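You operate a simulated robot arm through the tools that you are given. There is no shell and no other tool. Be economical: measure what you need, move in short steps, check, and stop when the job is done.

Carry out the task below with a simulated robot arm. There is one attempt and no reset: what you move stays moved.

TASK
Candle turntable cup 2's egg and put it in the short white rack.
Fine: white turntable; the rack's free cup; lamp off, grey knob back at 1, no egg damaged, the others left in their cups. Set down upright: what you pick out.

Only the result counts: the job must be done as asked and must still hold three seconds after the hand-in. Knocking over, shifting, dropping, spilling or breaking anything else fails it.

THE ROBOT
A 6-joint arm with a two-finger parallel gripper, fixed in place. Base frame: the origin is at the foot of the arm, x ahead of it, y to its left, z up; the work surface is at about z = 12. Units: mm, degrees, N and s.
With the tool pointing down near the work surface it reaches from about 140 to 580 mm from the base axis. Its first joint turns from -66.0 to 66.0 degrees. Payload 2.1 kg.
Tool frame: the origin (TCP) lies between the finger pads and is the grasp point; the fingertips stand 30 mm ahead of it; z points along the fingers, y is the line along which they close. The gripper opens to 94 mm. The fingers are 28 mm wide and 10 mm thick; the gripper's body (50 by 96 mm) begins 55 mm behind the TCP.
Orientation is told as [roll, pitch, yaw] about the base's x, y, z axes, in that order, counted from this pose: with the fingers straight down and closing along the base's y, the tool's x points along the base's -x, its y along +y and its z along -z.

THE INTERFACE
- The arm moves only by the tool nudge_tool. Its argument "commands" is a list of rows, each a list of 7 numbers: the shift along the base's x, y, z in mm, then the turn, a rotation vector about the base's x, y, z in degrees, then the opening in per cent of the stroke, from 0 (shut) to 100 (fully open). In form: [[dx, dy, dz, rx, ry, rz, hand], ...]. A call has 1 to 20 rows; each row is the pose to reach, as a shift and turn from the pose commanded when the call began. Each row takes 0.2 s and may step no farther than 50 mm and 8.6 degrees from the row before; otherwise, or with a gripper value out of range, the whole call is refused. Where a pose cannot be reached the arm comes as near as it can. A force on the tool above 40 N (or 10 N above the force at the start of the call, whichever is more), or a blocked arm, ends the call early, and 0.2 s more pass. The fingers move at their own pace (about 72 mm/s each) and stop on an object; they squeeze with about 35 N. The grip force told is the motor's: it shows also when the fingers shut on nothing. Time passes only in rows, and 0.2 s behind the last, so rows that repeat a pose let the fingers close. The reply holds the time, the measured pose of the TCP, the force on the tool along the base axes, the opening and the grip force, in the units named above and with some noise, with the torque about the TCP (base axes, N m) and any sound that the robot's microphone picked up, and new pictures: "views" is both (left out), scene, wrist or none.
- Cameras (640 x 400 px; columns grow to the right, rows downward): "scene" is fixed at [47.2, -366.3, 482]; the picture's right is [0.85, -0.52, 0.00], its down [-0.31, -0.50, -0.81] and it looks along [0.42, 0.69, -0.59] (base axes); focal length 214 px, centre (320, 200). "wrist" rides on the gripper at [76, 14, -102] in the tool frame; the picture's right is [-0.18, 0.98, 0.00], its down [-0.75, -0.14, -0.64] and it looks along [-0.63, -0.12, 0.77] (tool axes); focal length 243 px, centre (320, 200). There is no depth. A picture from a camera that has moved, and an enlarged one, comes with that camera's place and axes in the base frame and with its lens.
- enlarge(camera, box): a new picture of the part [left, top, right, bottom] of that camera's present view, enlarged. It takes no simulated time.
- job_done(): hands the job in; it is judged then, once.

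Work in short steps. Places have to be worked out from the pictures, the camera data and where the tool is seen: move nearer, look again, correct. Check each grasp and each placing, and mend what went wrong. You have 120 turns and 200 pictures in all, those below and enlarged ones among them. Open the gripper and draw the arm clear of the work before you hand the job in, unless the task says otherwise; then end with one line.

The tools are called after "Emit:" by a JSON object that holds its "name" and its "arguments". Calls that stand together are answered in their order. nudge_tool: Moves the arm, as the interface text tells. Its arguments: {"type":"object","properties":{"commands":{"type":"array","items":{"type":"array","items":{"type":"number"}}},"views":{"type":"string","enum":["both","scene","wrist","none"]}},"required":["commands"]} The other tools are called the same way: enlarge (camera, box) takes an enlarged picture of a part of a camera's view; job_done () hands the job in.

At the start:

```text
time: 0.0
tool_pos: [357.0, -7.3, 349.2]
orientation: [-0.1, -0.1, 0.1]
wrist_force: [-0.4, -0.6, 0.5]
wrist_torque: [-0.01, 0.01, -0.03]
grip_width: 94.2
finger_force: 0.0
```

scene: 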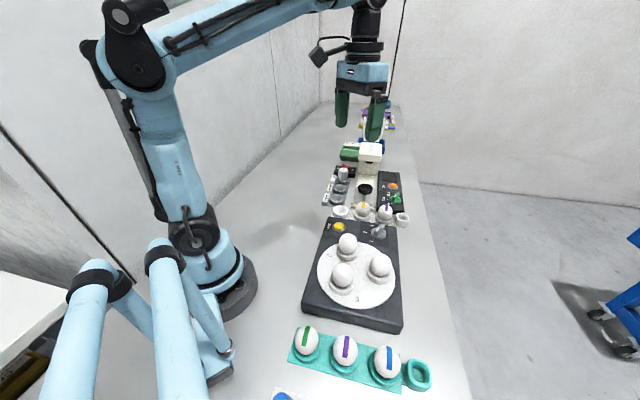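
wrist: 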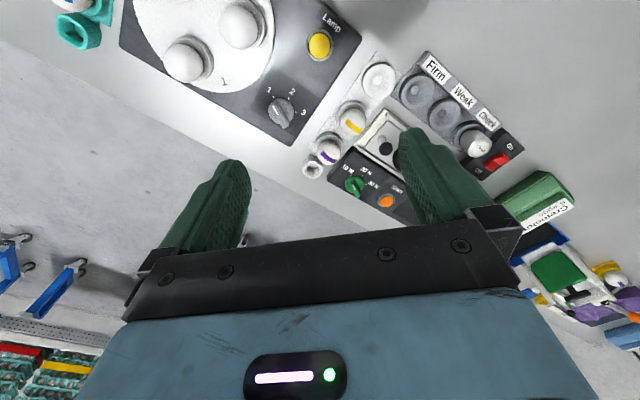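

I'll look closely at the devices first.

Emit:
{"name": "enlarge", "arguments": {"camera": "scene", "box": [280, 200, 440, 300]}}

Emit:
{"name": "enlarge", "arguments": {"camera": "scene", "box": [310, 130, 422, 240]}}

Emit:
{"name": "enlarge", "arguments": {"camera": "wrist", "box": [120, 0, 360, 150]}}

Emit:
{"name": "enlarge", "arguments": {"camera": "wrist", "box": [290, 40, 540, 230]}}

Emit:
{"name": "enlarge", "arguments": {"camera": "scene", "box": [260, 290, 460, 400]}}

```text
4.00 times, centred on (360, 250) of scene
camera zoom: at [47.2, -366.3, 482.0], right [0.85, -0.52, 0.0], down [-0.31, -0.5, -0.81], along [0.42, 0.69, -0.59], focal length 858 px, centre (160, 0)
```

zoom: 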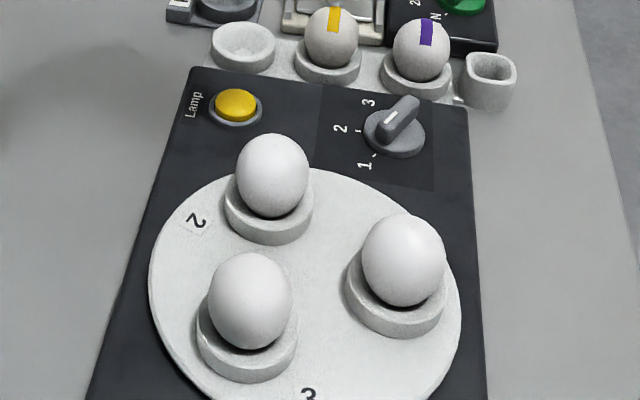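

```text
3.64 times, centred on (366, 185) of scene
camera zoom: at [47.2, -366.3, 482.0], right [0.85, -0.52, 0.0], down [-0.31, -0.5, -0.81], along [0.42, 0.69, -0.59], focal length 780 px, centre (153, 254)
```

zoom: 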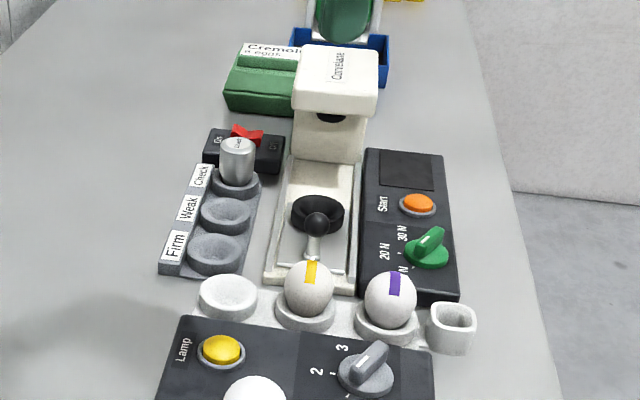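

```text
2.67 times, centred on (240, 75) of wrist
camera zoom: at [278.3, 5.5, 450.4], right [0.18, 0.98, 0.0], down [0.75, -0.14, 0.64], along [0.63, -0.12, -0.77], focal length 647 px, centre (533, 533)
```

zoom: 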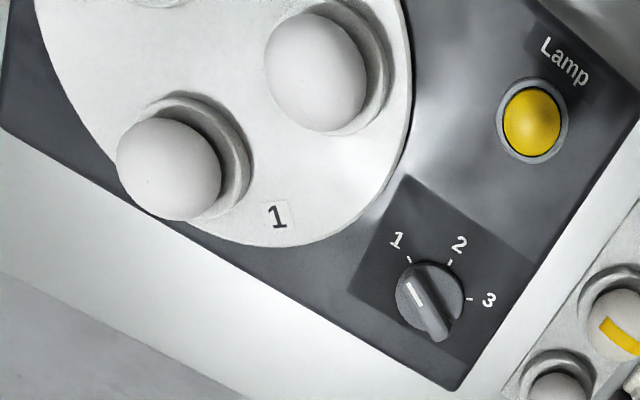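

```text
2.11 times, centred on (415, 135) of wrist
camera zoom: at [278.3, 5.5, 450.4], right [0.18, 0.98, 0.0], down [0.75, -0.14, 0.64], along [0.63, -0.12, -0.77], focal length 511 px, centre (120, 337)
```

zoom: 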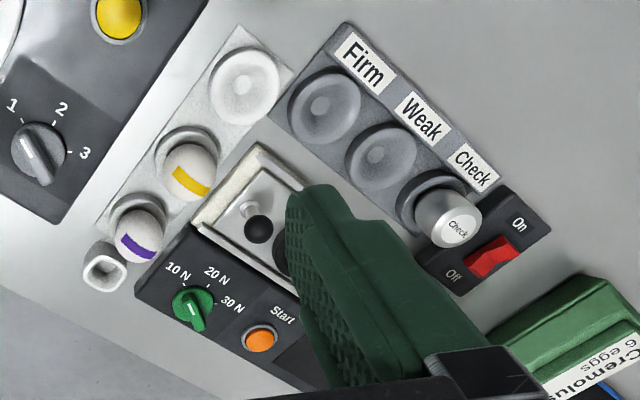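

```text
3.20 times, centred on (360, 345) of scene
camera zoom: at [47.2, -366.3, 482.0], right [0.85, -0.52, 0.0], down [-0.31, -0.5, -0.81], along [0.42, 0.69, -0.59], focal length 686 px, centre (192, -264)
```

zoom: 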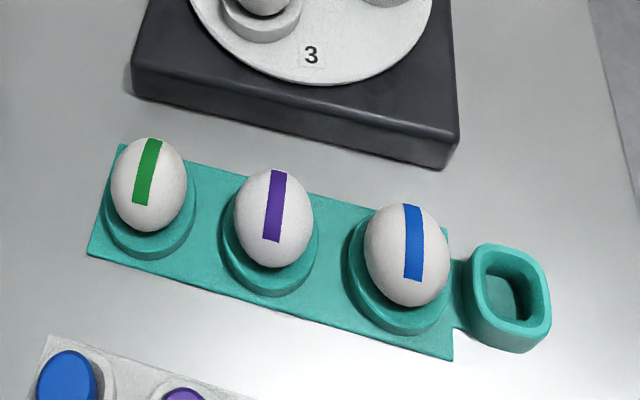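

Disc centre is about (285,-150). I turn the tool -90° about z so the wrist camera looks toward -y across the turntable.

Emit:
{"name": "nudge_tool", "arguments": {"commands": [[-10, 2, -10, 0, 0, -8.5, 100], [-20, 4, -20, 0, 0, -17, 100], [-30, 6, -30, 0, 0, -25.5, 100], [-40, 8, -40, 0, 0, -34, 100], [-50, 10, -50, 0, 0, -42.5, 100], [-60, 12, -60, 0, 0, -51, 100], [-70, 14, -60, 0, 0, -59.5, 100], [-72, 16, -60, 0, 0, -68, 100], [-72, 18, -60, 0, 0, -76.5, 100], [-72, 20, -60, 0, 0, -85, 100], [-72, 22, -60, 0, 0, -90, 100]]}}

```text
time: 2.4
tool_pos: [283.7, 13.7, 288.4]
orientation: [0.0, 0.0, -90.0]
wrist_force: [-0.7, 0.0, -0.3]
wrist_torque: [0.0, -0.02, 0.01]
grip_width: 94.1
finger_force: 0.0
camera wrist: at [296.4, 89.3, 389.7], right [0.98, -0.19, 0.0], down [-0.14, -0.75, 0.64], along [-0.12, -0.63, -0.77], focal length 243 px, centre (320, 200)
```

scene: 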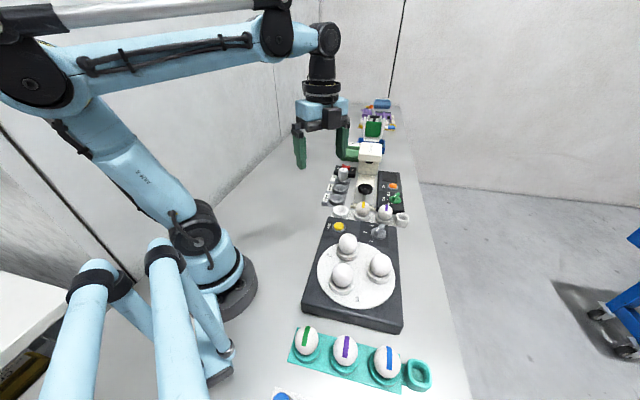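
wrist: 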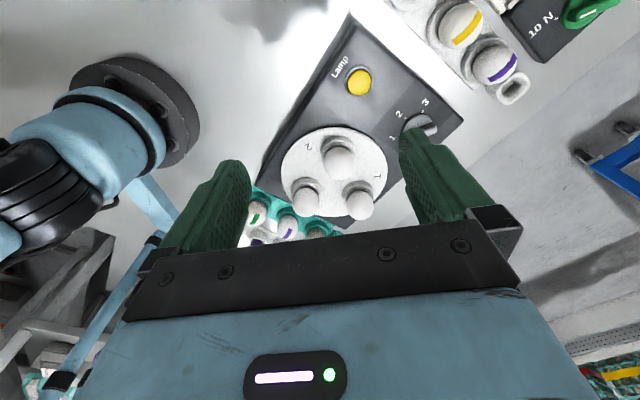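

I enlarge the turntable in this view to read the labels.

Emit:
{"name": "enlarge", "arguments": {"camera": "wrist", "box": [240, 60, 460, 250]}}

```text
2.11 times, centred on (350, 155) of wrist
camera zoom: at [296.4, 89.3, 389.7], right [0.98, -0.19, 0.0], down [-0.14, -0.75, 0.64], along [-0.12, -0.63, -0.77], focal length 511 px, centre (257, 295)
```

zoom: 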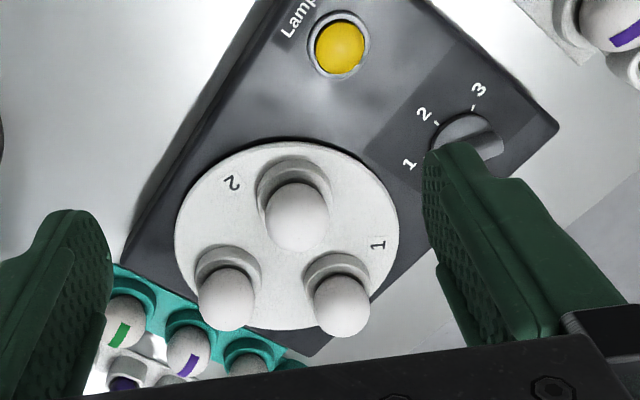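

Cup n's label sits about 34° counterclockwise of its cup, so cup 2's egg is the one nearest the lamp button. There is another white rack near (50,-260), so I look at it before choosing.

Emit:
{"name": "nudge_tool", "arguments": {"commands": [[-20, -25, 0, 0, 0, -8, 100], [-40, -50, 0, 0, 0, -16, 100], [-60, -75, 0, 0, 0, -24, 100], [-80, -100, 0, 0, 0, -32, 100], [-100, -125, 0, 0, 0, -40, 100], [-120, -150, 0, 0, 0, -40, 100], [-140, -170, 0, 0, 0, -40, 100]]}}

```text
time: 4.0
tool_pos: [143.7, -155.7, 289.1]
orientation: [0.0, 0.0, -130.1]
wrist_force: [-0.1, 0.2, -0.2]
wrist_torque: [-0.03, -0.01, -0.01]
grip_width: 93.6
finger_force: 0.1
camera wrist: at [201.3, -107.7, 390.8], right [0.64, -0.77, 0.0], down [-0.59, -0.49, 0.64], along [-0.5, -0.41, -0.77], focal length 243 px, centre (320, 200)
```

scene: 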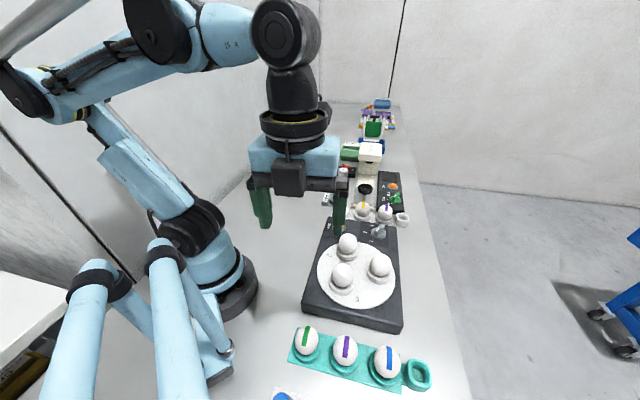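
wrist: 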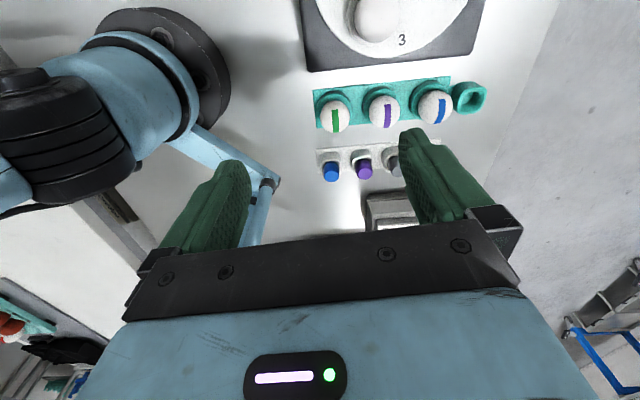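

That front object holds coloured stamps, so the short white rack is the one beyond the turntable with the free cup. I go above the knob (~(405,-85)) at yaw 15 to look, since its lever lies along about 15°.

Emit:
{"name": "nudge_tool", "arguments": {"commands": [[15, 4, 0, 0, 0, 8.1, 100], [30, 8, 0, 0, 0, 16.2, 100], [44, 12, 0, 0, 0, 24.3, 100], [58, 16, 0, 0, 0, 32.4, 100], [73, 20, 0, 0, 0, 40.5, 100], [87, 24, 0, 0, 0, 48.6, 100], [102, 28, 0, 0, 0, 56.7, 100], [116, 32, -5, 0, 0, 64.8, 100], [131, 36, -10, 0, 0, 72.9, 100], [145, 40, -20, 0, 0, 81, 100], [160, 44, -30, 0, 0, 89.1, 100], [174, 48, -40, 0, 0, 97.2, 100], [188, 52, -50, 0, 0, 105.3, 80], [203, 56, -60, 0, 0, 113.4, 70], [218, 60, -70, 0, 0, 121.5, 60], [232, 64, -80, 0, 0, 129.6, 60], [247, 68, -85, 0, 0, 137.5, 60], [261, 71, -89, 0, 0, 145, 60]]}}

```text
time: 7.8
tool_pos: [404.7, -84.0, 199.4]
orientation: [0.1, 0.0, 15.2]
wrist_force: [0.6, 0.3, 0.0]
wrist_torque: [-0.02, 0.01, -0.01]
grip_width: 56.4
finger_force: 0.0
camera wrist: at [326.7, -91.3, 300.2], right [-0.08, 1.0, 0.0], down [0.76, 0.06, 0.64], along [0.64, 0.05, -0.77], focal length 243 px, centre (320, 200)
```

scene: 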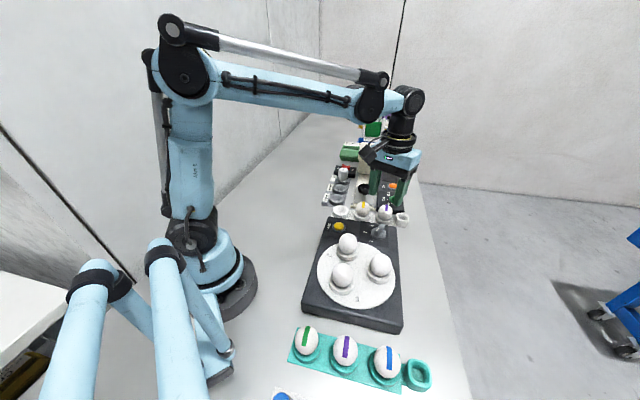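
wrist: 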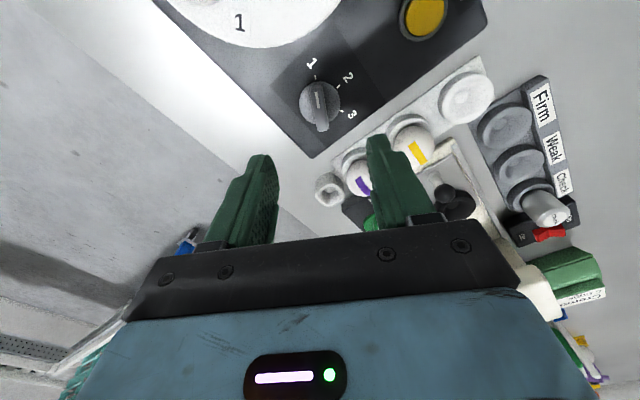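

The knob sits almost exactly under the TCP; I zoom in to check the lever.

Emit:
{"name": "enlarge", "arguments": {"camera": "wrist", "box": [270, 50, 370, 150]}}

Emit:
{"name": "enlarge", "arguments": {"camera": "scene", "box": [320, 170, 420, 250]}}

```text
4.00 times, centred on (320, 100) of wrist
camera zoom: at [326.7, -91.3, 300.2], right [-0.08, 1.0, 0.0], down [0.76, 0.06, 0.64], along [0.64, 0.05, -0.77], focal length 970 px, centre (320, 600)
```

zoom: 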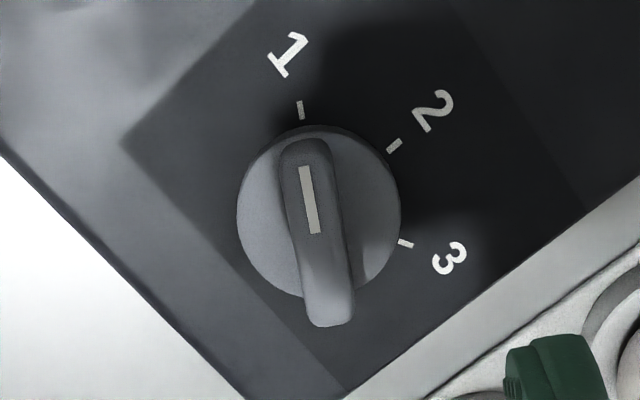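

```text
5.00 times, centred on (370, 210) of scene
camera zoom: at [47.2, -366.3, 482.0], right [0.85, -0.52, 0.0], down [-0.31, -0.5, -0.81], along [0.42, 0.69, -0.59], focal length 1072 px, centre (70, 150)
```

zoom: 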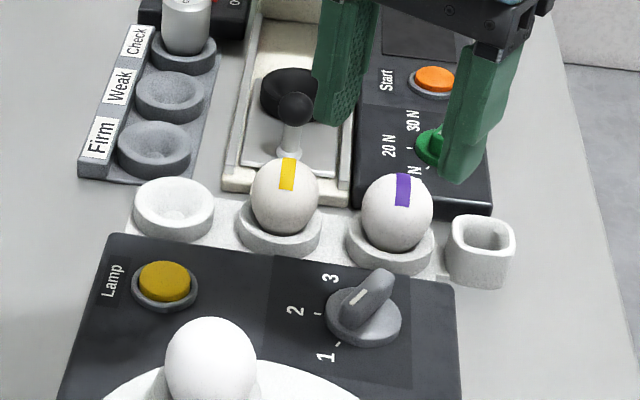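

The lever's marker direction is about 202°, so I go to yaw 22 and descend to fingertips near z≈75, opening about 40 mm.

Emit:
{"name": "nudge_tool", "arguments": {"commands": [[0, 0, -25, 0, 0, 3.5, 45], [0, 0, -50, 0, 0, 7, 45], [0, 0, -75, 0, 0, 7, 45], [0, 0, -92, 0, 0, 7, 45]]}}

Emit:
{"name": "enlarge", "arguments": {"camera": "scene", "box": [320, 160, 440, 260]}}

Emit:
{"name": "enlarge", "arguments": {"camera": "wrist", "box": [220, 50, 420, 230]}}

```text
time: 8.8
tool_pos: [401.8, -84.6, 109.6]
orientation: [0.0, 0.0, 22.0]
wrist_force: [-0.5, 0.2, -0.2]
wrist_torque: [0.01, -0.05, 0.0]
grip_width: 42.4
finger_force: 0.0
camera wrist: at [325.8, -100.5, 210.1], right [-0.2, 0.98, 0.0], down [0.75, 0.15, 0.64], along [0.63, 0.13, -0.77], focal length 243 px, centre (320, 200)
```

scene: 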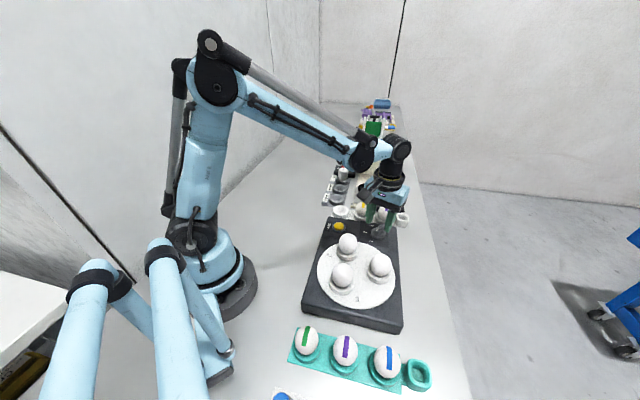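
wrist: 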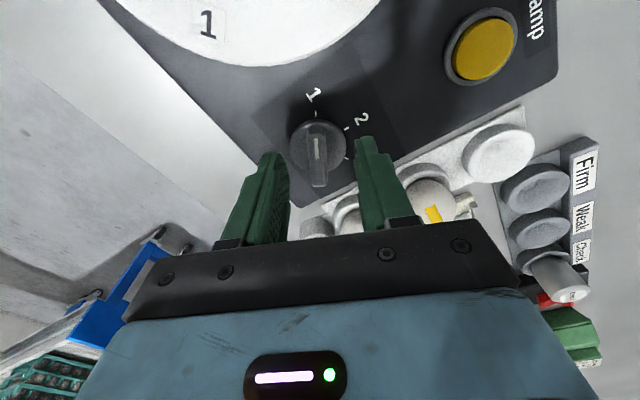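

```text
4.00 times, centred on (380, 210) of scene
camera zoom: at [47.2, -366.3, 482.0], right [0.85, -0.52, 0.0], down [-0.31, -0.5, -0.81], along [0.42, 0.69, -0.59], focal length 858 px, centre (80, 160)
```

zoom: 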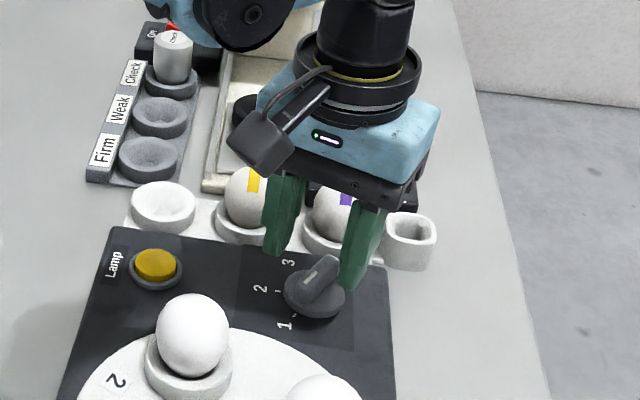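

```text
2.22 times, centred on (320, 140) of wrist
camera zoom: at [325.8, -100.5, 210.1], right [-0.2, 0.98, 0.0], down [0.75, 0.15, 0.64], along [0.63, 0.13, -0.77], focal length 539 px, centre (320, 333)
```

zoom: 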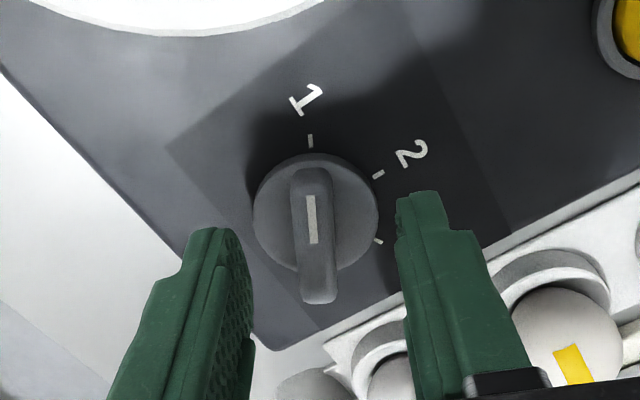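

Lever is about 2 mm to the left and 3 mm farther than the tool axis; I correct and descend 24 mm (tips at ~56), watching force.

Emit:
{"name": "nudge_tool", "arguments": {"commands": [[4, -1, -8, 0, 0, 0, 45], [4, -1, -16, 0, 0, 0, 45], [4, -1, -24, 0, 0, 0, 45]]}}

Emit:
{"name": "enlarge", "arguments": {"camera": "scene", "box": [340, 180, 420, 250]}}

Emit:
{"name": "enlarge", "arguments": {"camera": "wrist", "box": [220, 50, 420, 230]}}

```text
time: 9.6
tool_pos: [407.3, -85.7, 84.9]
orientation: [0.0, 0.0, 22.0]
wrist_force: [-0.1, 0.8, 1.0]
wrist_torque: [0.0, 0.0, 0.03]
grip_width: 42.1
finger_force: 0.0
camera wrist: at [330.4, -102.6, 185.7], right [-0.2, 0.98, 0.0], down [0.75, 0.15, 0.64], along [0.63, 0.13, -0.77], focal length 243 px, centre (320, 200)
```

scene: 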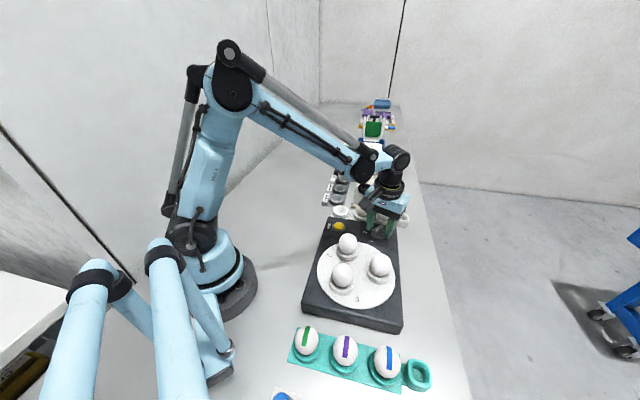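
wrist: 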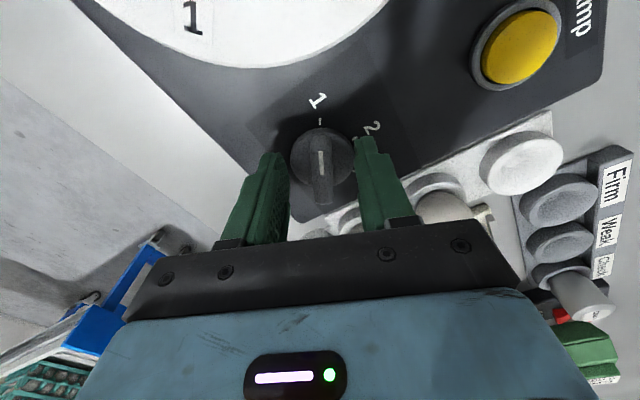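

```text
5.71 times, centred on (380, 215) of scene
camera zoom: at [47.2, -366.3, 482.0], right [0.85, -0.52, 0.0], down [-0.31, -0.5, -0.81], along [0.42, 0.69, -0.59], focal length 1226 px, centre (-23, 114)
```

zoom: 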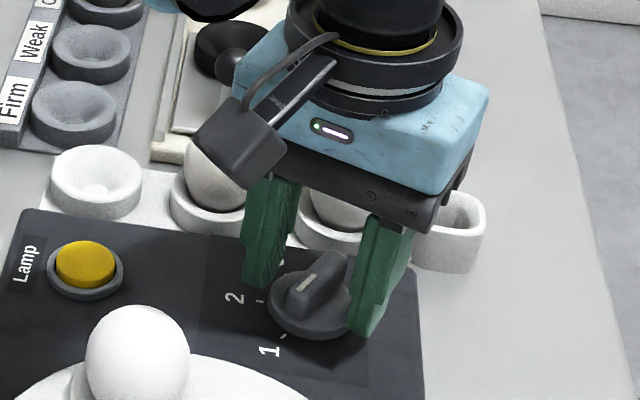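

```text
2.22 times, centred on (320, 140) of wrist
camera zoom: at [330.4, -102.6, 185.7], right [-0.2, 0.98, 0.0], down [0.75, 0.15, 0.64], along [0.63, 0.13, -0.77], focal length 539 px, centre (320, 333)
```

zoom: 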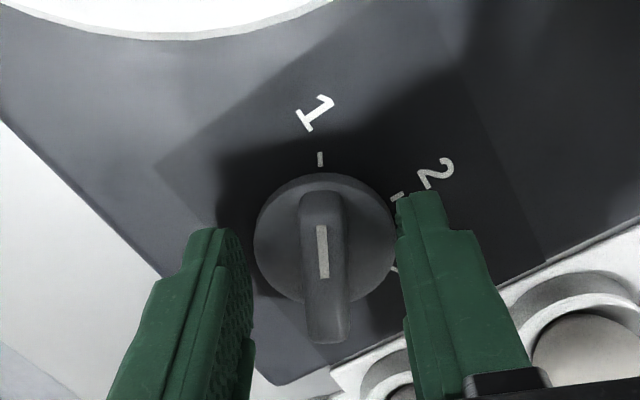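

Alignment is good (tips at z≈55, lever centred). Close on the lever.

Emit:
{"name": "nudge_tool", "arguments": {"commands": [[4, -1, -24, 0, 0, 0, 0], [4, -1, -24, 0, 0, 0, 0], [4, -1, -24, 0, 0, 0, 0]]}}

Emit:
{"name": "enlarge", "arguments": {"camera": "wrist", "box": [220, 50, 420, 230]}}

Emit:
{"name": "enlarge", "arguments": {"camera": "scene", "box": [340, 180, 420, 250]}}

```text
time: 9.9
tool_pos: [409.2, -86.1, 82.7]
orientation: [0.1, 0.2, 22.0]
wrist_force: [-2.5, -0.4, 29.4]
wrist_torque: [-0.48, -0.68, 0.09]
grip_width: 17.7
finger_force: 15.1
stopped in row 1: the force on the tool passed its limit at 132 N (the readings are from after the stop); the commanded pose is now the measured one
camera wrist: at [331.5, -102.7, 184.5], right [-0.2, 0.98, 0.0], down [0.75, 0.15, 0.64], along [0.63, 0.13, -0.77], focal length 243 px, centre (320, 200)
```

scene: 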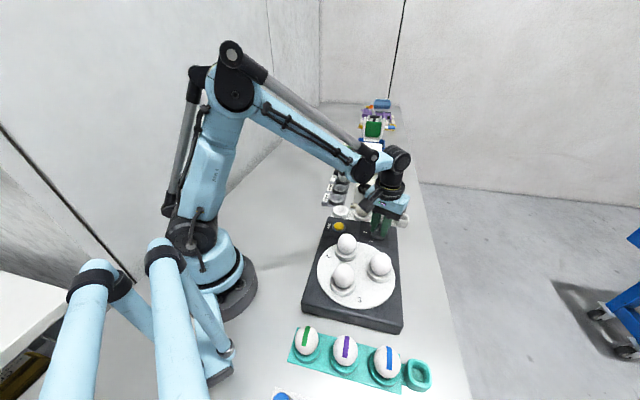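
wrist: 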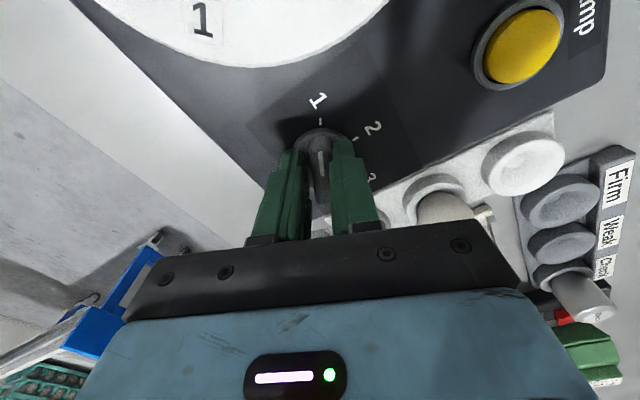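

```text
2.22 times, centred on (320, 140) of wrist
camera zoom: at [331.5, -102.7, 184.5], right [-0.2, 0.98, 0.0], down [0.75, 0.15, 0.64], along [0.63, 0.13, -0.77], focal length 539 px, centre (320, 333)
```

zoom: 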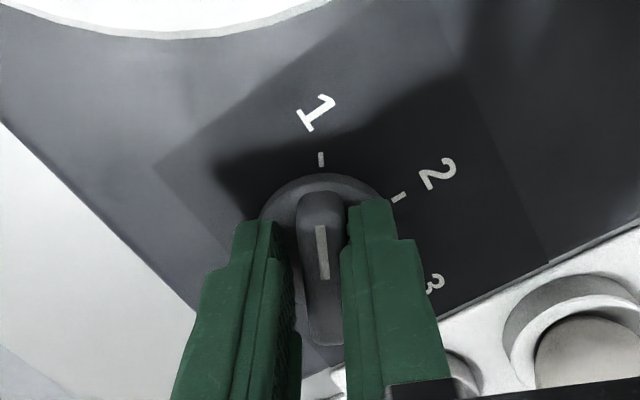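

```text
5.71 times, centred on (380, 215) of scene
camera zoom: at [47.1, -366.3, 482.1], right [0.85, -0.52, 0.0], down [-0.31, -0.5, -0.81], along [0.42, 0.69, -0.59], focal length 1226 px, centre (-23, 114)
```

zoom: 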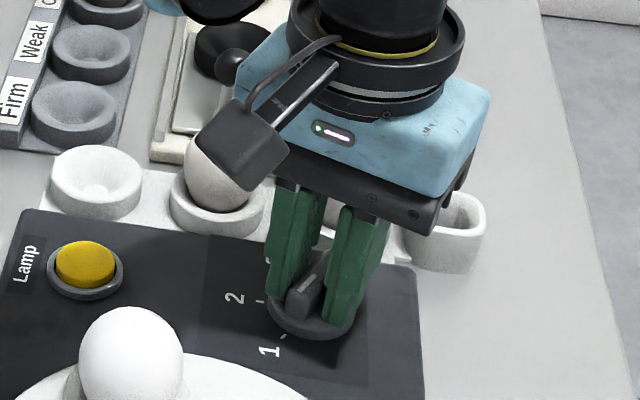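

A force spike: the tips rest on the knob's base ring. I open a little, rise 5 mm, then close again.

Emit:
{"name": "nudge_tool", "arguments": {"commands": [[0, 0, 2, 0, 0, 0, 30], [-2, 0, 6, 0, 0, 0, 30], [-2, 0, 6, 0, 0, 0, 30]], "views": "wrist"}}

Emit:
{"name": "enlarge", "arguments": {"camera": "scene", "box": [300, 210, 420, 310]}}

```text
time: 10.7
tool_pos: [406.3, -88.5, 87.3]
orientation: [0.2, 0.2, 22.1]
wrist_force: [-0.2, 0.9, 0.4]
wrist_torque: [0.0, 0.02, -0.03]
grip_width: 28.4
finger_force: 0.0
camera wrist: at [329.2, -103.0, 190.1], right [-0.2, 0.98, 0.0], down [0.75, 0.15, 0.64], along [0.63, 0.13, -0.77], focal length 243 px, centre (320, 200)
```

wrist: 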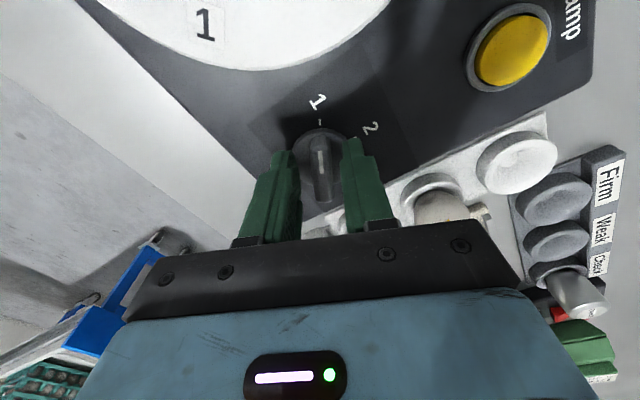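

```text
4.00 times, centred on (360, 260) of scene
camera zoom: at [47.2, -366.3, 482.0], right [0.85, -0.52, 0.0], down [-0.31, -0.5, -0.81], along [0.42, 0.69, -0.59], focal length 858 px, centre (160, -40)
```

zoom: 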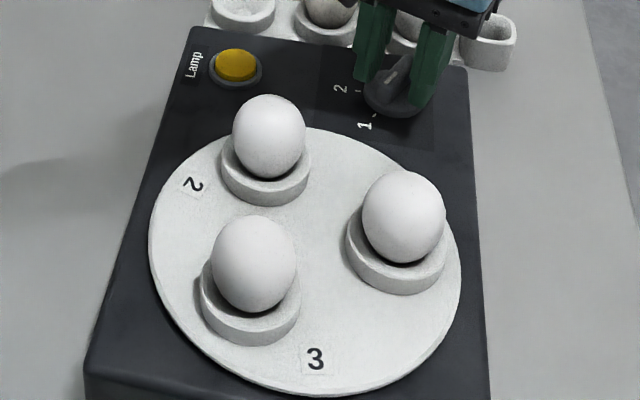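

The disc follows the knob (turned a few degrees; eggs still in cups). Close on the lever at this height.

Emit:
{"name": "nudge_tool", "arguments": {"commands": [[0, 1, 0, 0, 0, 0, 20], [0, 1, 0, 0, 0, 0, 10], [0, 1, 0, 0, 0, 0, 5], [0, 1, 0, 0, 0, 0, 0]], "views": "wrist"}}

Emit:
{"name": "enlarge", "arguments": {"camera": "wrist", "box": [220, 50, 420, 230]}}

```text
time: 11.7
tool_pos: [406.3, -86.5, 89.1]
orientation: [0.0, 0.1, 21.9]
wrist_force: [3.7, -3.1, 0.9]
wrist_torque: [-0.39, -0.12, -1.35]
grip_width: 13.3
finger_force: 45.3
camera wrist: at [329.3, -102.0, 189.8], right [-0.2, 0.98, 0.0], down [0.75, 0.15, 0.64], along [0.63, 0.13, -0.77], focal length 243 px, centre (320, 200)
```

wrist: 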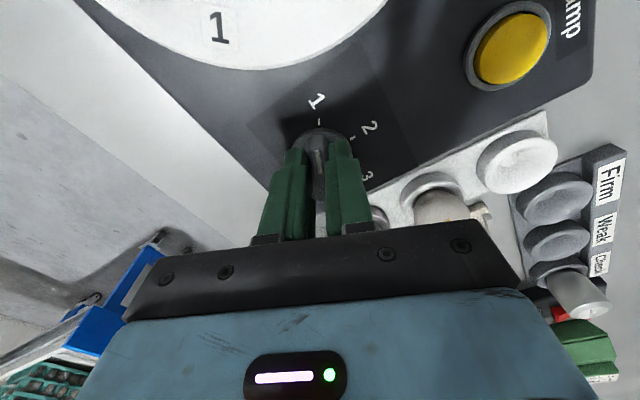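

```text
2.22 times, centred on (320, 140) of wrist
camera zoom: at [329.3, -102.0, 189.8], right [-0.2, 0.98, 0.0], down [0.75, 0.15, 0.64], along [0.63, 0.13, -0.77], focal length 539 px, centre (320, 333)
```

zoom: 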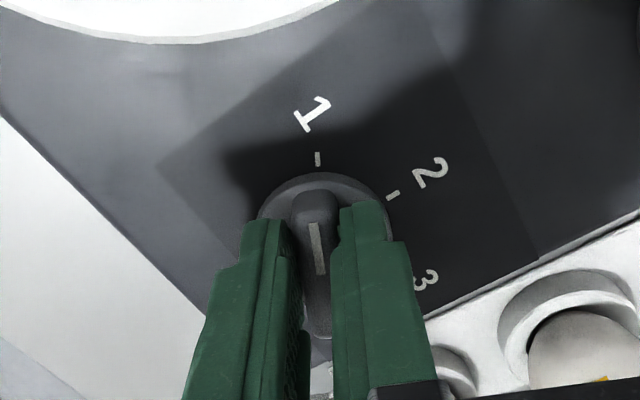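

Lever gripped at 13 mm. Turn it -60° about z toward 2.

Emit:
{"name": "nudge_tool", "arguments": {"commands": [[0, 0, 0, 0, 0, -5, 0], [0, 0, 0, 0, 0, -10, 0], [0, 0, 0, 0, 0, -15, 0], [0, 0, 0, 0, 0, -20, 0], [0, 0, 0, 0, 0, -25, 0], [0, 0, 0, 0, 0, -30, 0], [0, 0, 0, 0, 0, -35, 0], [0, 0, 0, 0, 0, -40, 0], [0, 0, 0, 0, 0, -45, 0], [0, 0, 0, 0, 0, -50, 0], [0, 0, 0, 0, 0, -55, 0], [0, 0, 0, 0, 0, -59, 0]]}}

Emit:
{"name": "enlarge", "arguments": {"camera": "scene", "box": [300, 210, 420, 310]}}

Emit:
{"name": "enlarge", "arguments": {"camera": "wrist", "box": [220, 50, 420, 230]}}

```text
time: 13.8
tool_pos: [407.4, -82.0, 89.0]
orientation: [0.6, 0.5, -23.2]
wrist_force: [-0.2, 1.1, -2.7]
wrist_torque: [-0.37, 0.16, 0.0]
grip_width: 12.0
finger_force: 45.5
stopped in row 10: the force on the tool passed its limit at 40 N (the readings are from after the stop); the commanded pose is now the measured one
camera wrist: at [341.0, -41.2, 190.4], right [0.56, 0.83, 0.01], down [0.64, -0.43, 0.63], along [0.53, -0.35, -0.77], focal length 243 px, centre (320, 200)
```

scene: 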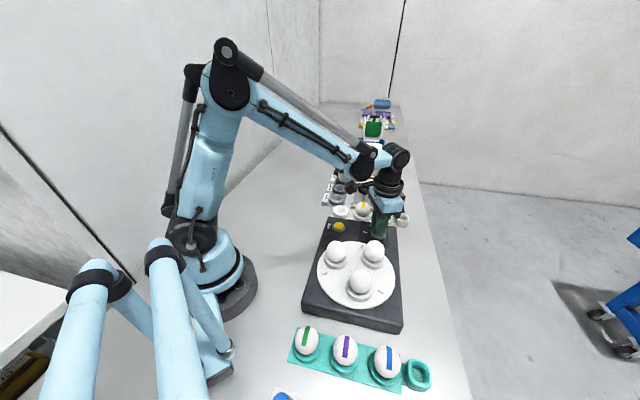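
wrist: 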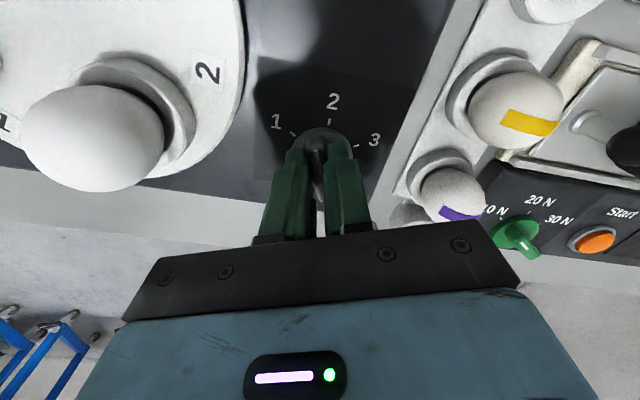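

```text
4.00 times, centred on (360, 260) of scene
camera zoom: at [47.2, -366.3, 482.0], right [0.85, -0.52, 0.0], down [-0.31, -0.5, -0.81], along [0.42, 0.69, -0.59], focal length 858 px, centre (160, -40)
```

zoom: 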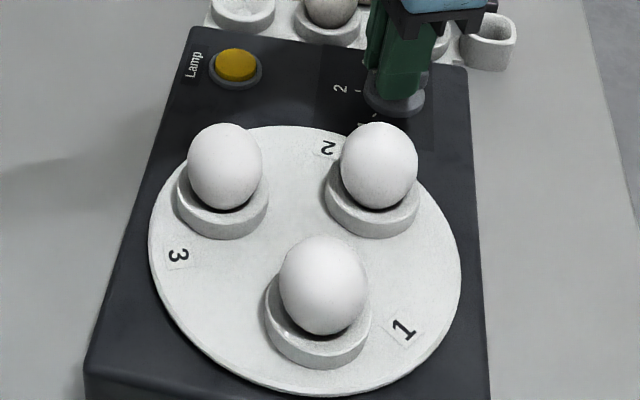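

```text
2.22 times, centred on (320, 140) of wrist
camera zoom: at [341.0, -41.2, 190.4], right [0.56, 0.83, 0.01], down [0.64, -0.43, 0.63], along [0.53, -0.35, -0.77], focal length 539 px, centre (320, 333)
```

zoom: 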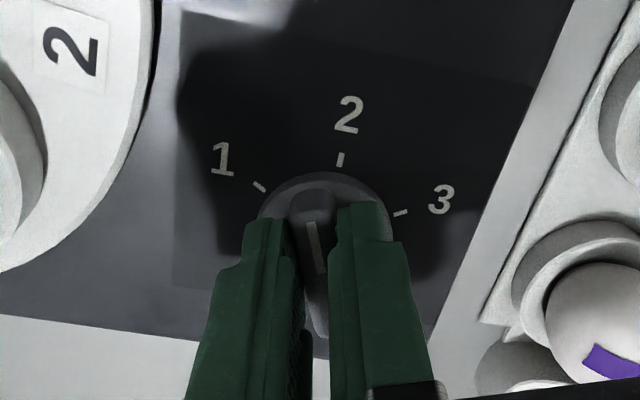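

Stopped on side force at about -45°; disc is going the right way. Forces have relaxed, so continue the remaining ~-15°.

Emit:
{"name": "nudge_tool", "arguments": {"commands": [[0, 0, 0, 0, 0, -3, 0], [0, 0, 0, 0, 0, -6, 0], [0, 0, 0, 0, 0, -9, 0], [0, 0, 0, 0, 0, -12, 0], [0, 0, 0, 0, 0, -15, 0]], "views": "wrist"}}

Emit:
{"name": "enlarge", "arguments": {"camera": "scene", "box": [300, 210, 420, 310]}}

Emit:
{"name": "enlarge", "arguments": {"camera": "wrist", "box": [220, 50, 420, 230]}}

```text
time: 14.9
tool_pos: [407.4, -80.5, 88.4]
orientation: [0.9, 0.5, -38.0]
wrist_force: [11.1, 13.0, -1.2]
wrist_torque: [0.44, 0.74, 0.11]
grip_width: 12.2
finger_force: 45.1
camera wrist: at [354.3, -25.0, 190.4], right [0.75, 0.66, 0.01], down [0.5, -0.59, 0.63], along [0.43, -0.47, -0.77], focal length 243 px, centre (320, 200)
```

wrist: 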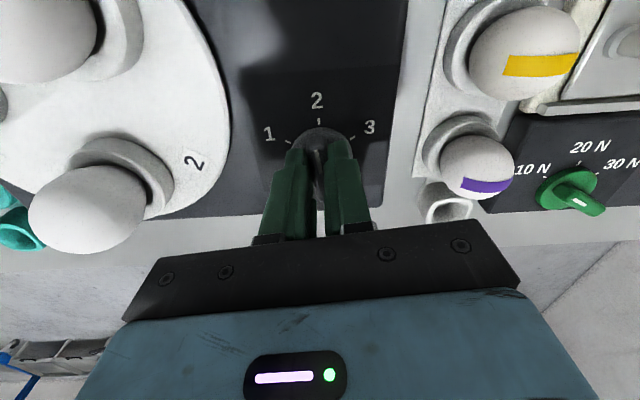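

```text
4.00 times, centred on (360, 260) of scene
camera zoom: at [47.2, -366.3, 482.0], right [0.85, -0.52, 0.0], down [-0.31, -0.5, -0.81], along [0.42, 0.69, -0.59], focal length 858 px, centre (160, -40)
```

zoom: 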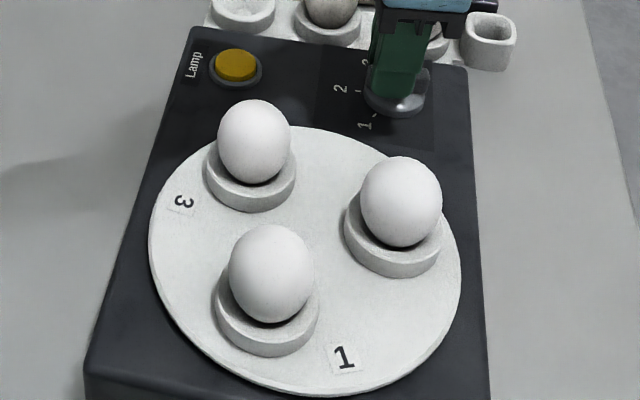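

```text
2.22 times, centred on (320, 140) of wrist
camera zoom: at [354.3, -25.0, 190.4], right [0.75, 0.66, 0.01], down [0.5, -0.59, 0.63], along [0.43, -0.47, -0.77], focal length 539 px, centre (320, 333)
```

zoom: 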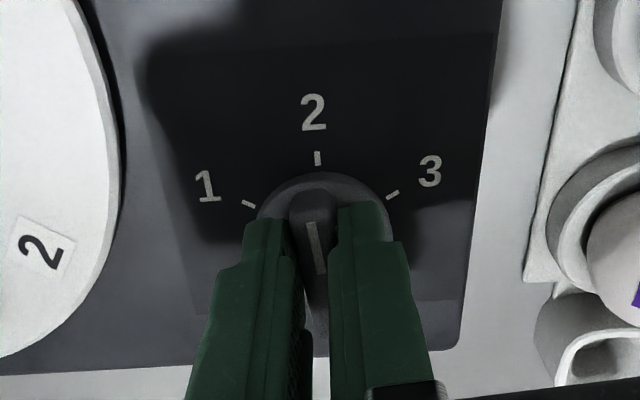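

The disc lags about 10°, i.e. ~6° of knob. Turn a bit more.

Emit:
{"name": "nudge_tool", "arguments": {"commands": [[0, 0, 0, 0, 0, -3, 0], [0, 0, 0, 0, 0, -6, 0], [0, 0, 0, 0, 0, -8, 0]], "views": "none"}}

Emit:
{"name": "enlarge", "arguments": {"camera": "scene", "box": [300, 210, 420, 310]}}

Emit:
{"name": "enlarge", "arguments": {"camera": "wrist", "box": [220, 50, 420, 230]}}

```text
time: 15.8
tool_pos: [408.7, -80.8, 88.2]
orientation: [1.0, 0.4, -46.0]
wrist_force: [16.1, 22.4, -6.5]
wrist_torque: [-0.54, -0.57, 0.17]
grip_width: 12.7
finger_force: 45.3
```

```text
4.00 times, centred on (360, 260) of scene
camera zoom: at [47.3, -366.3, 482.0], right [0.85, -0.52, 0.0], down [-0.31, -0.5, -0.81], along [0.42, 0.69, -0.59], focal length 858 px, centre (160, -40)
```

zoom: 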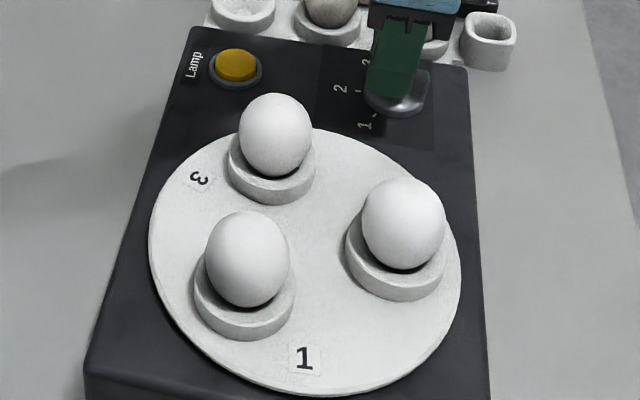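

```text
2.22 times, centred on (320, 140) of wrist
camera zoom: at [363.1, -18.1, 190.5], right [0.84, 0.55, 0.02], down [0.42, -0.65, 0.63], along [0.36, -0.52, -0.77], focal length 539 px, centre (320, 333)
```

zoom: 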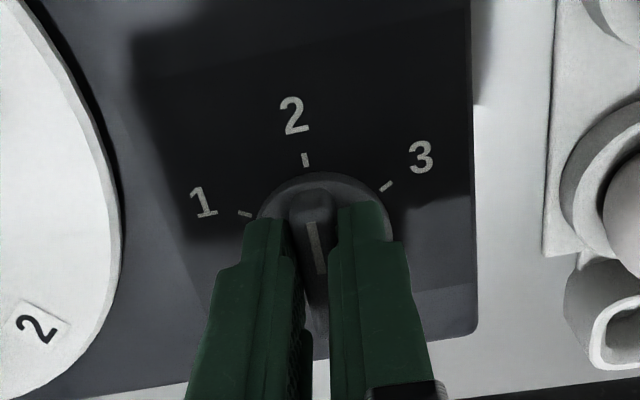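

Disc is now at the "2" position. Open and lift off.

Emit:
{"name": "nudge_tool", "arguments": {"commands": [[0, 0, 0, 0, 0, 1, 30], [0, 0, 0, 0, 0, 1, 45], [0, 0, 20, 0, 0, 1, 45], [0, 0, 50, 0, 0, 1, 45], [-5, 0, 80, 0, 0, 3, 45], [-10, 5, 110, 0, 0, 8, 45]]}}

Emit:
{"name": "enlarge", "arguments": {"camera": "scene", "box": [300, 210, 420, 310]}}

Emit:
{"name": "enlarge", "arguments": {"camera": "wrist", "box": [220, 50, 420, 180]}}

```text
time: 17.1
tool_pos: [394.5, -78.8, 198.3]
orientation: [0.8, 0.5, -38.2]
wrist_force: [0.7, 0.3, 0.9]
wrist_torque: [0.04, 0.02, -0.04]
grip_width: 42.5
finger_force: 0.1
camera wrist: at [342.4, -22.7, 300.9], right [0.75, 0.66, 0.01], down [0.51, -0.58, 0.63], along [0.42, -0.47, -0.77], focal length 243 px, centre (320, 200)
```

scene: 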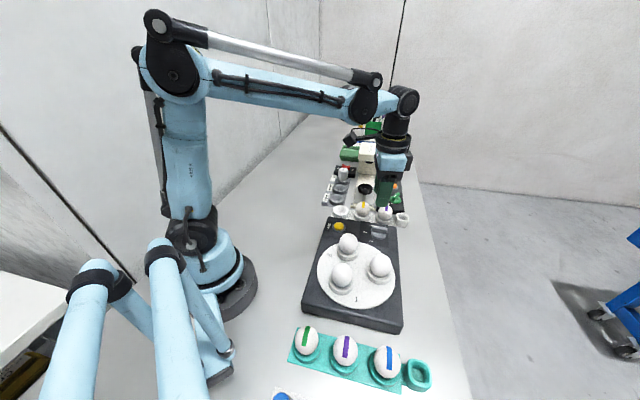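
wrist: 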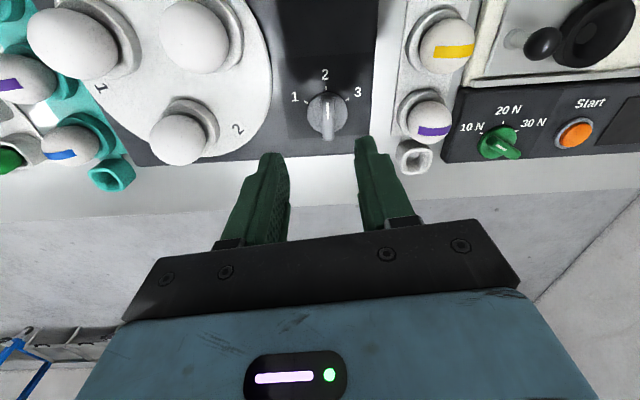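

```text
4.00 times, centred on (360, 260) of scene
camera zoom: at [47.2, -366.3, 482.0], right [0.85, -0.52, 0.0], down [-0.31, -0.5, -0.81], along [0.42, 0.69, -0.59], focal length 858 px, centre (160, -40)
```

zoom: 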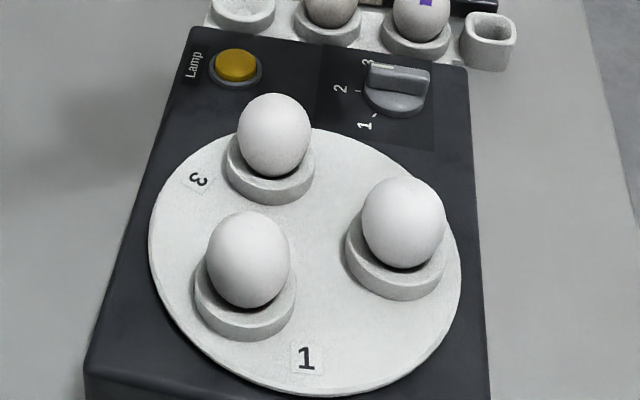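

```text
3.08 times, centred on (320, 115) of wrist
camera zoom: at [342.4, -22.7, 300.9], right [0.75, 0.66, 0.01], down [0.51, -0.58, 0.63], along [0.42, -0.47, -0.77], focal length 746 px, centre (320, 462)
```

zoom: 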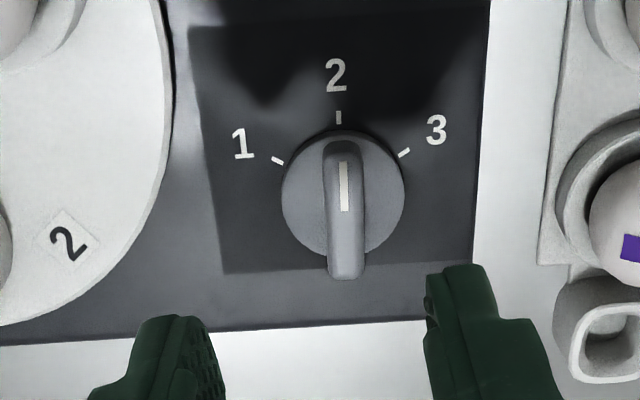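

Knob is at 2. Next the lamp button, estimated at (330,-5,~52): close the fingers and hover above it.

Emit:
{"name": "nudge_tool", "arguments": {"commands": [[-20, 25, 0, 0, 0, 0, 20], [-40, 50, -10, 0, 0, 0, 0], [-62, 75, -30, 0, 0, 0, 0], [-62, 75, -60, 0, 0, 0, 0], [-62, 75, -75, 0, 0, 0, 0]]}}

Emit:
{"name": "enlarge", "arguments": {"camera": "wrist", "box": [220, 50, 420, 180]}}

Emit:
{"name": "enlarge", "arguments": {"camera": "scene", "box": [300, 170, 400, 250]}}

```text
time: 18.4
tool_pos: [334.8, -2.6, 124.5]
orientation: [0.7, 0.5, -38.1]
wrist_force: [0.9, -0.2, 1.0]
wrist_torque: [-0.04, 0.03, -0.02]
grip_width: 0.1
finger_force: 32.8
camera wrist: at [283.1, 54.1, 225.8], right [0.75, 0.66, 0.01], down [0.51, -0.59, 0.63], along [0.42, -0.47, -0.77], focal length 243 px, centre (320, 200)
```

scene: 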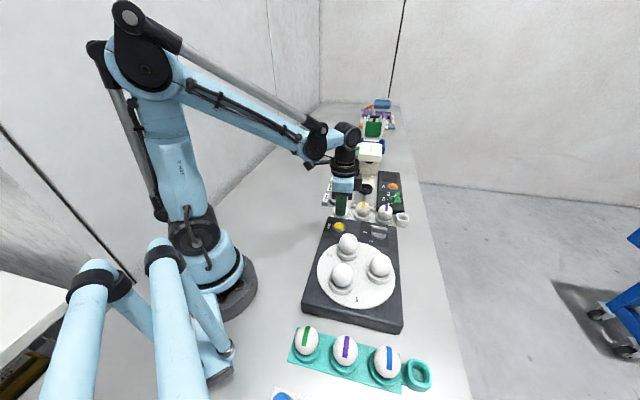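
wrist: 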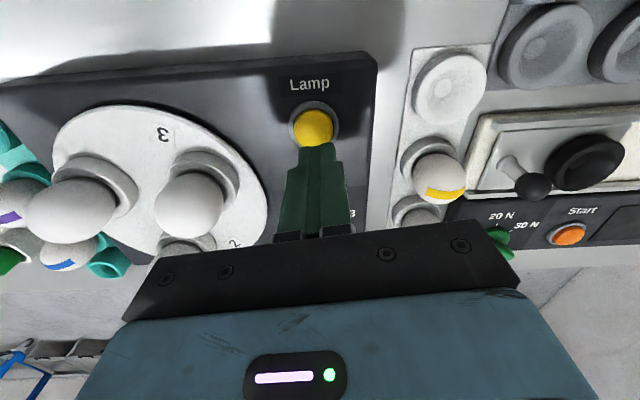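

```text
3.08 times, centred on (320, 115) of wrist
camera zoom: at [283.1, 54.1, 225.8], right [0.75, 0.66, 0.01], down [0.51, -0.59, 0.63], along [0.42, -0.47, -0.77], focal length 746 px, centre (320, 462)
```

zoom: 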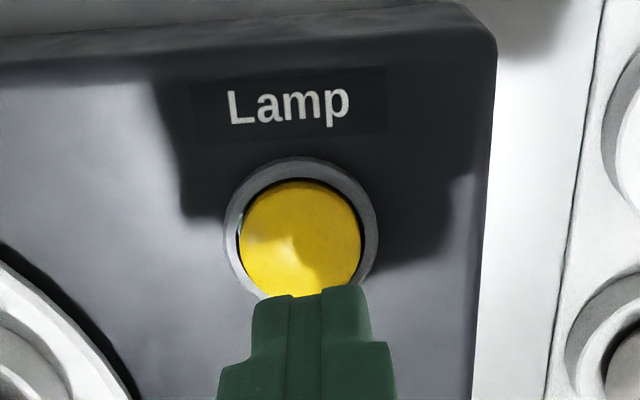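

```text
5.00 times, centred on (350, 210) of scene
camera zoom: at [47.2, -366.3, 482.0], right [0.85, -0.52, 0.0], down [-0.31, -0.5, -0.81], along [0.42, 0.69, -0.59], focal length 1072 px, centre (170, 150)
```

zoom: 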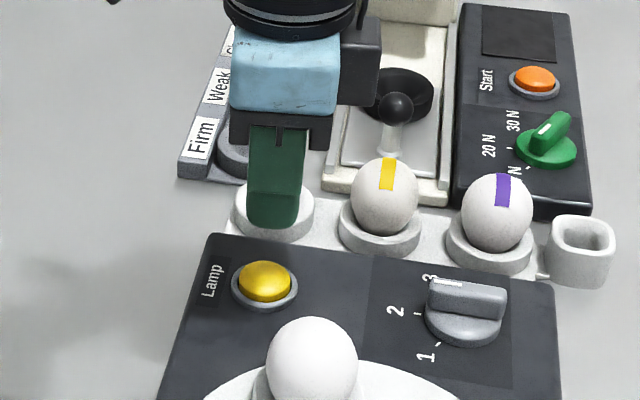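

Button refined to about (329.5,-2.5,53). Shift -5 mm in x and press down in small steps with force watching.

Emit:
{"name": "nudge_tool", "arguments": {"commands": [[-5.5, 0, -15, 0, 0, 0, 0], [-5.5, 0, -28, 0, 0, 0, 0], [-5.5, 0, -33, 0, 0, 0, 0], [-5.5, 0, -36, 0, 0, 0, 0], [-5.5, 0, -38, 0, 0, 0, 0], [-5.5, 0, -40, 0, 0, 0, 0], [-5.5, 0, -42, 0, 0, 0, 0]], "views": "scene"}}

Emit:
{"name": "enlarge", "arguments": {"camera": "scene", "box": [300, 190, 420, 290]}}

```text
time: 19.9
tool_pos: [328.5, -2.4, 81.4]
orientation: [0.7, 0.5, -38.1]
wrist_force: [-1.4, -2.2, 3.1]
wrist_torque: [-0.09, 0.0, -0.06]
grip_width: 0.0
finger_force: 33.2
heard: click
```

scene: 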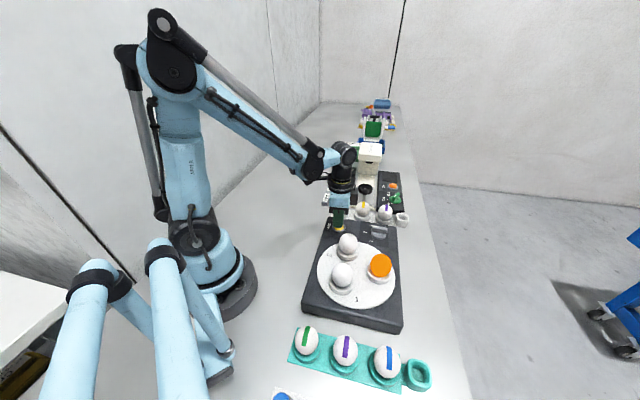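

```text
4.00 times, centred on (360, 240) of scene
camera zoom: at [47.2, -366.3, 482.1], right [0.85, -0.52, 0.0], down [-0.31, -0.5, -0.81], along [0.42, 0.69, -0.59], focal length 858 px, centre (160, 40)
```

zoom: 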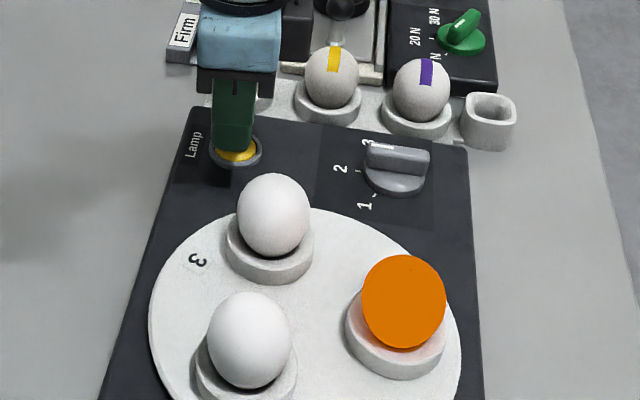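

Click heard and cup 2's egg glows. Lift to see whether the lamp latches.

Emit:
{"name": "nudge_tool", "arguments": {"commands": [[0, 0, 6, 0, 0, 0, 0], [0, 0, 14, 0, 0, 0, 0], [0, 0, 14, 0, 0, 0, 0]], "views": "none"}}

Emit:
{"name": "enlarge", "arguments": {"camera": "scene", "box": [300, 190, 420, 290]}}

```text
time: 20.8
tool_pos: [329.8, -2.1, 96.5]
orientation: [0.7, 0.4, -38.1]
wrist_force: [0.4, 0.1, 0.3]
wrist_torque: [0.01, -0.03, -0.02]
grip_width: 0.2
finger_force: 33.3
```

```text
4.00 times, centred on (360, 240) of scene
camera zoom: at [47.2, -366.3, 482.0], right [0.85, -0.52, 0.0], down [-0.31, -0.5, -0.81], along [0.42, 0.69, -0.59], focal length 858 px, centre (160, 40)
```

zoom: 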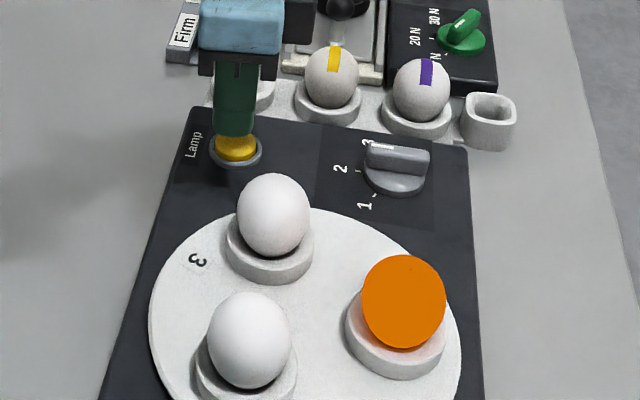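

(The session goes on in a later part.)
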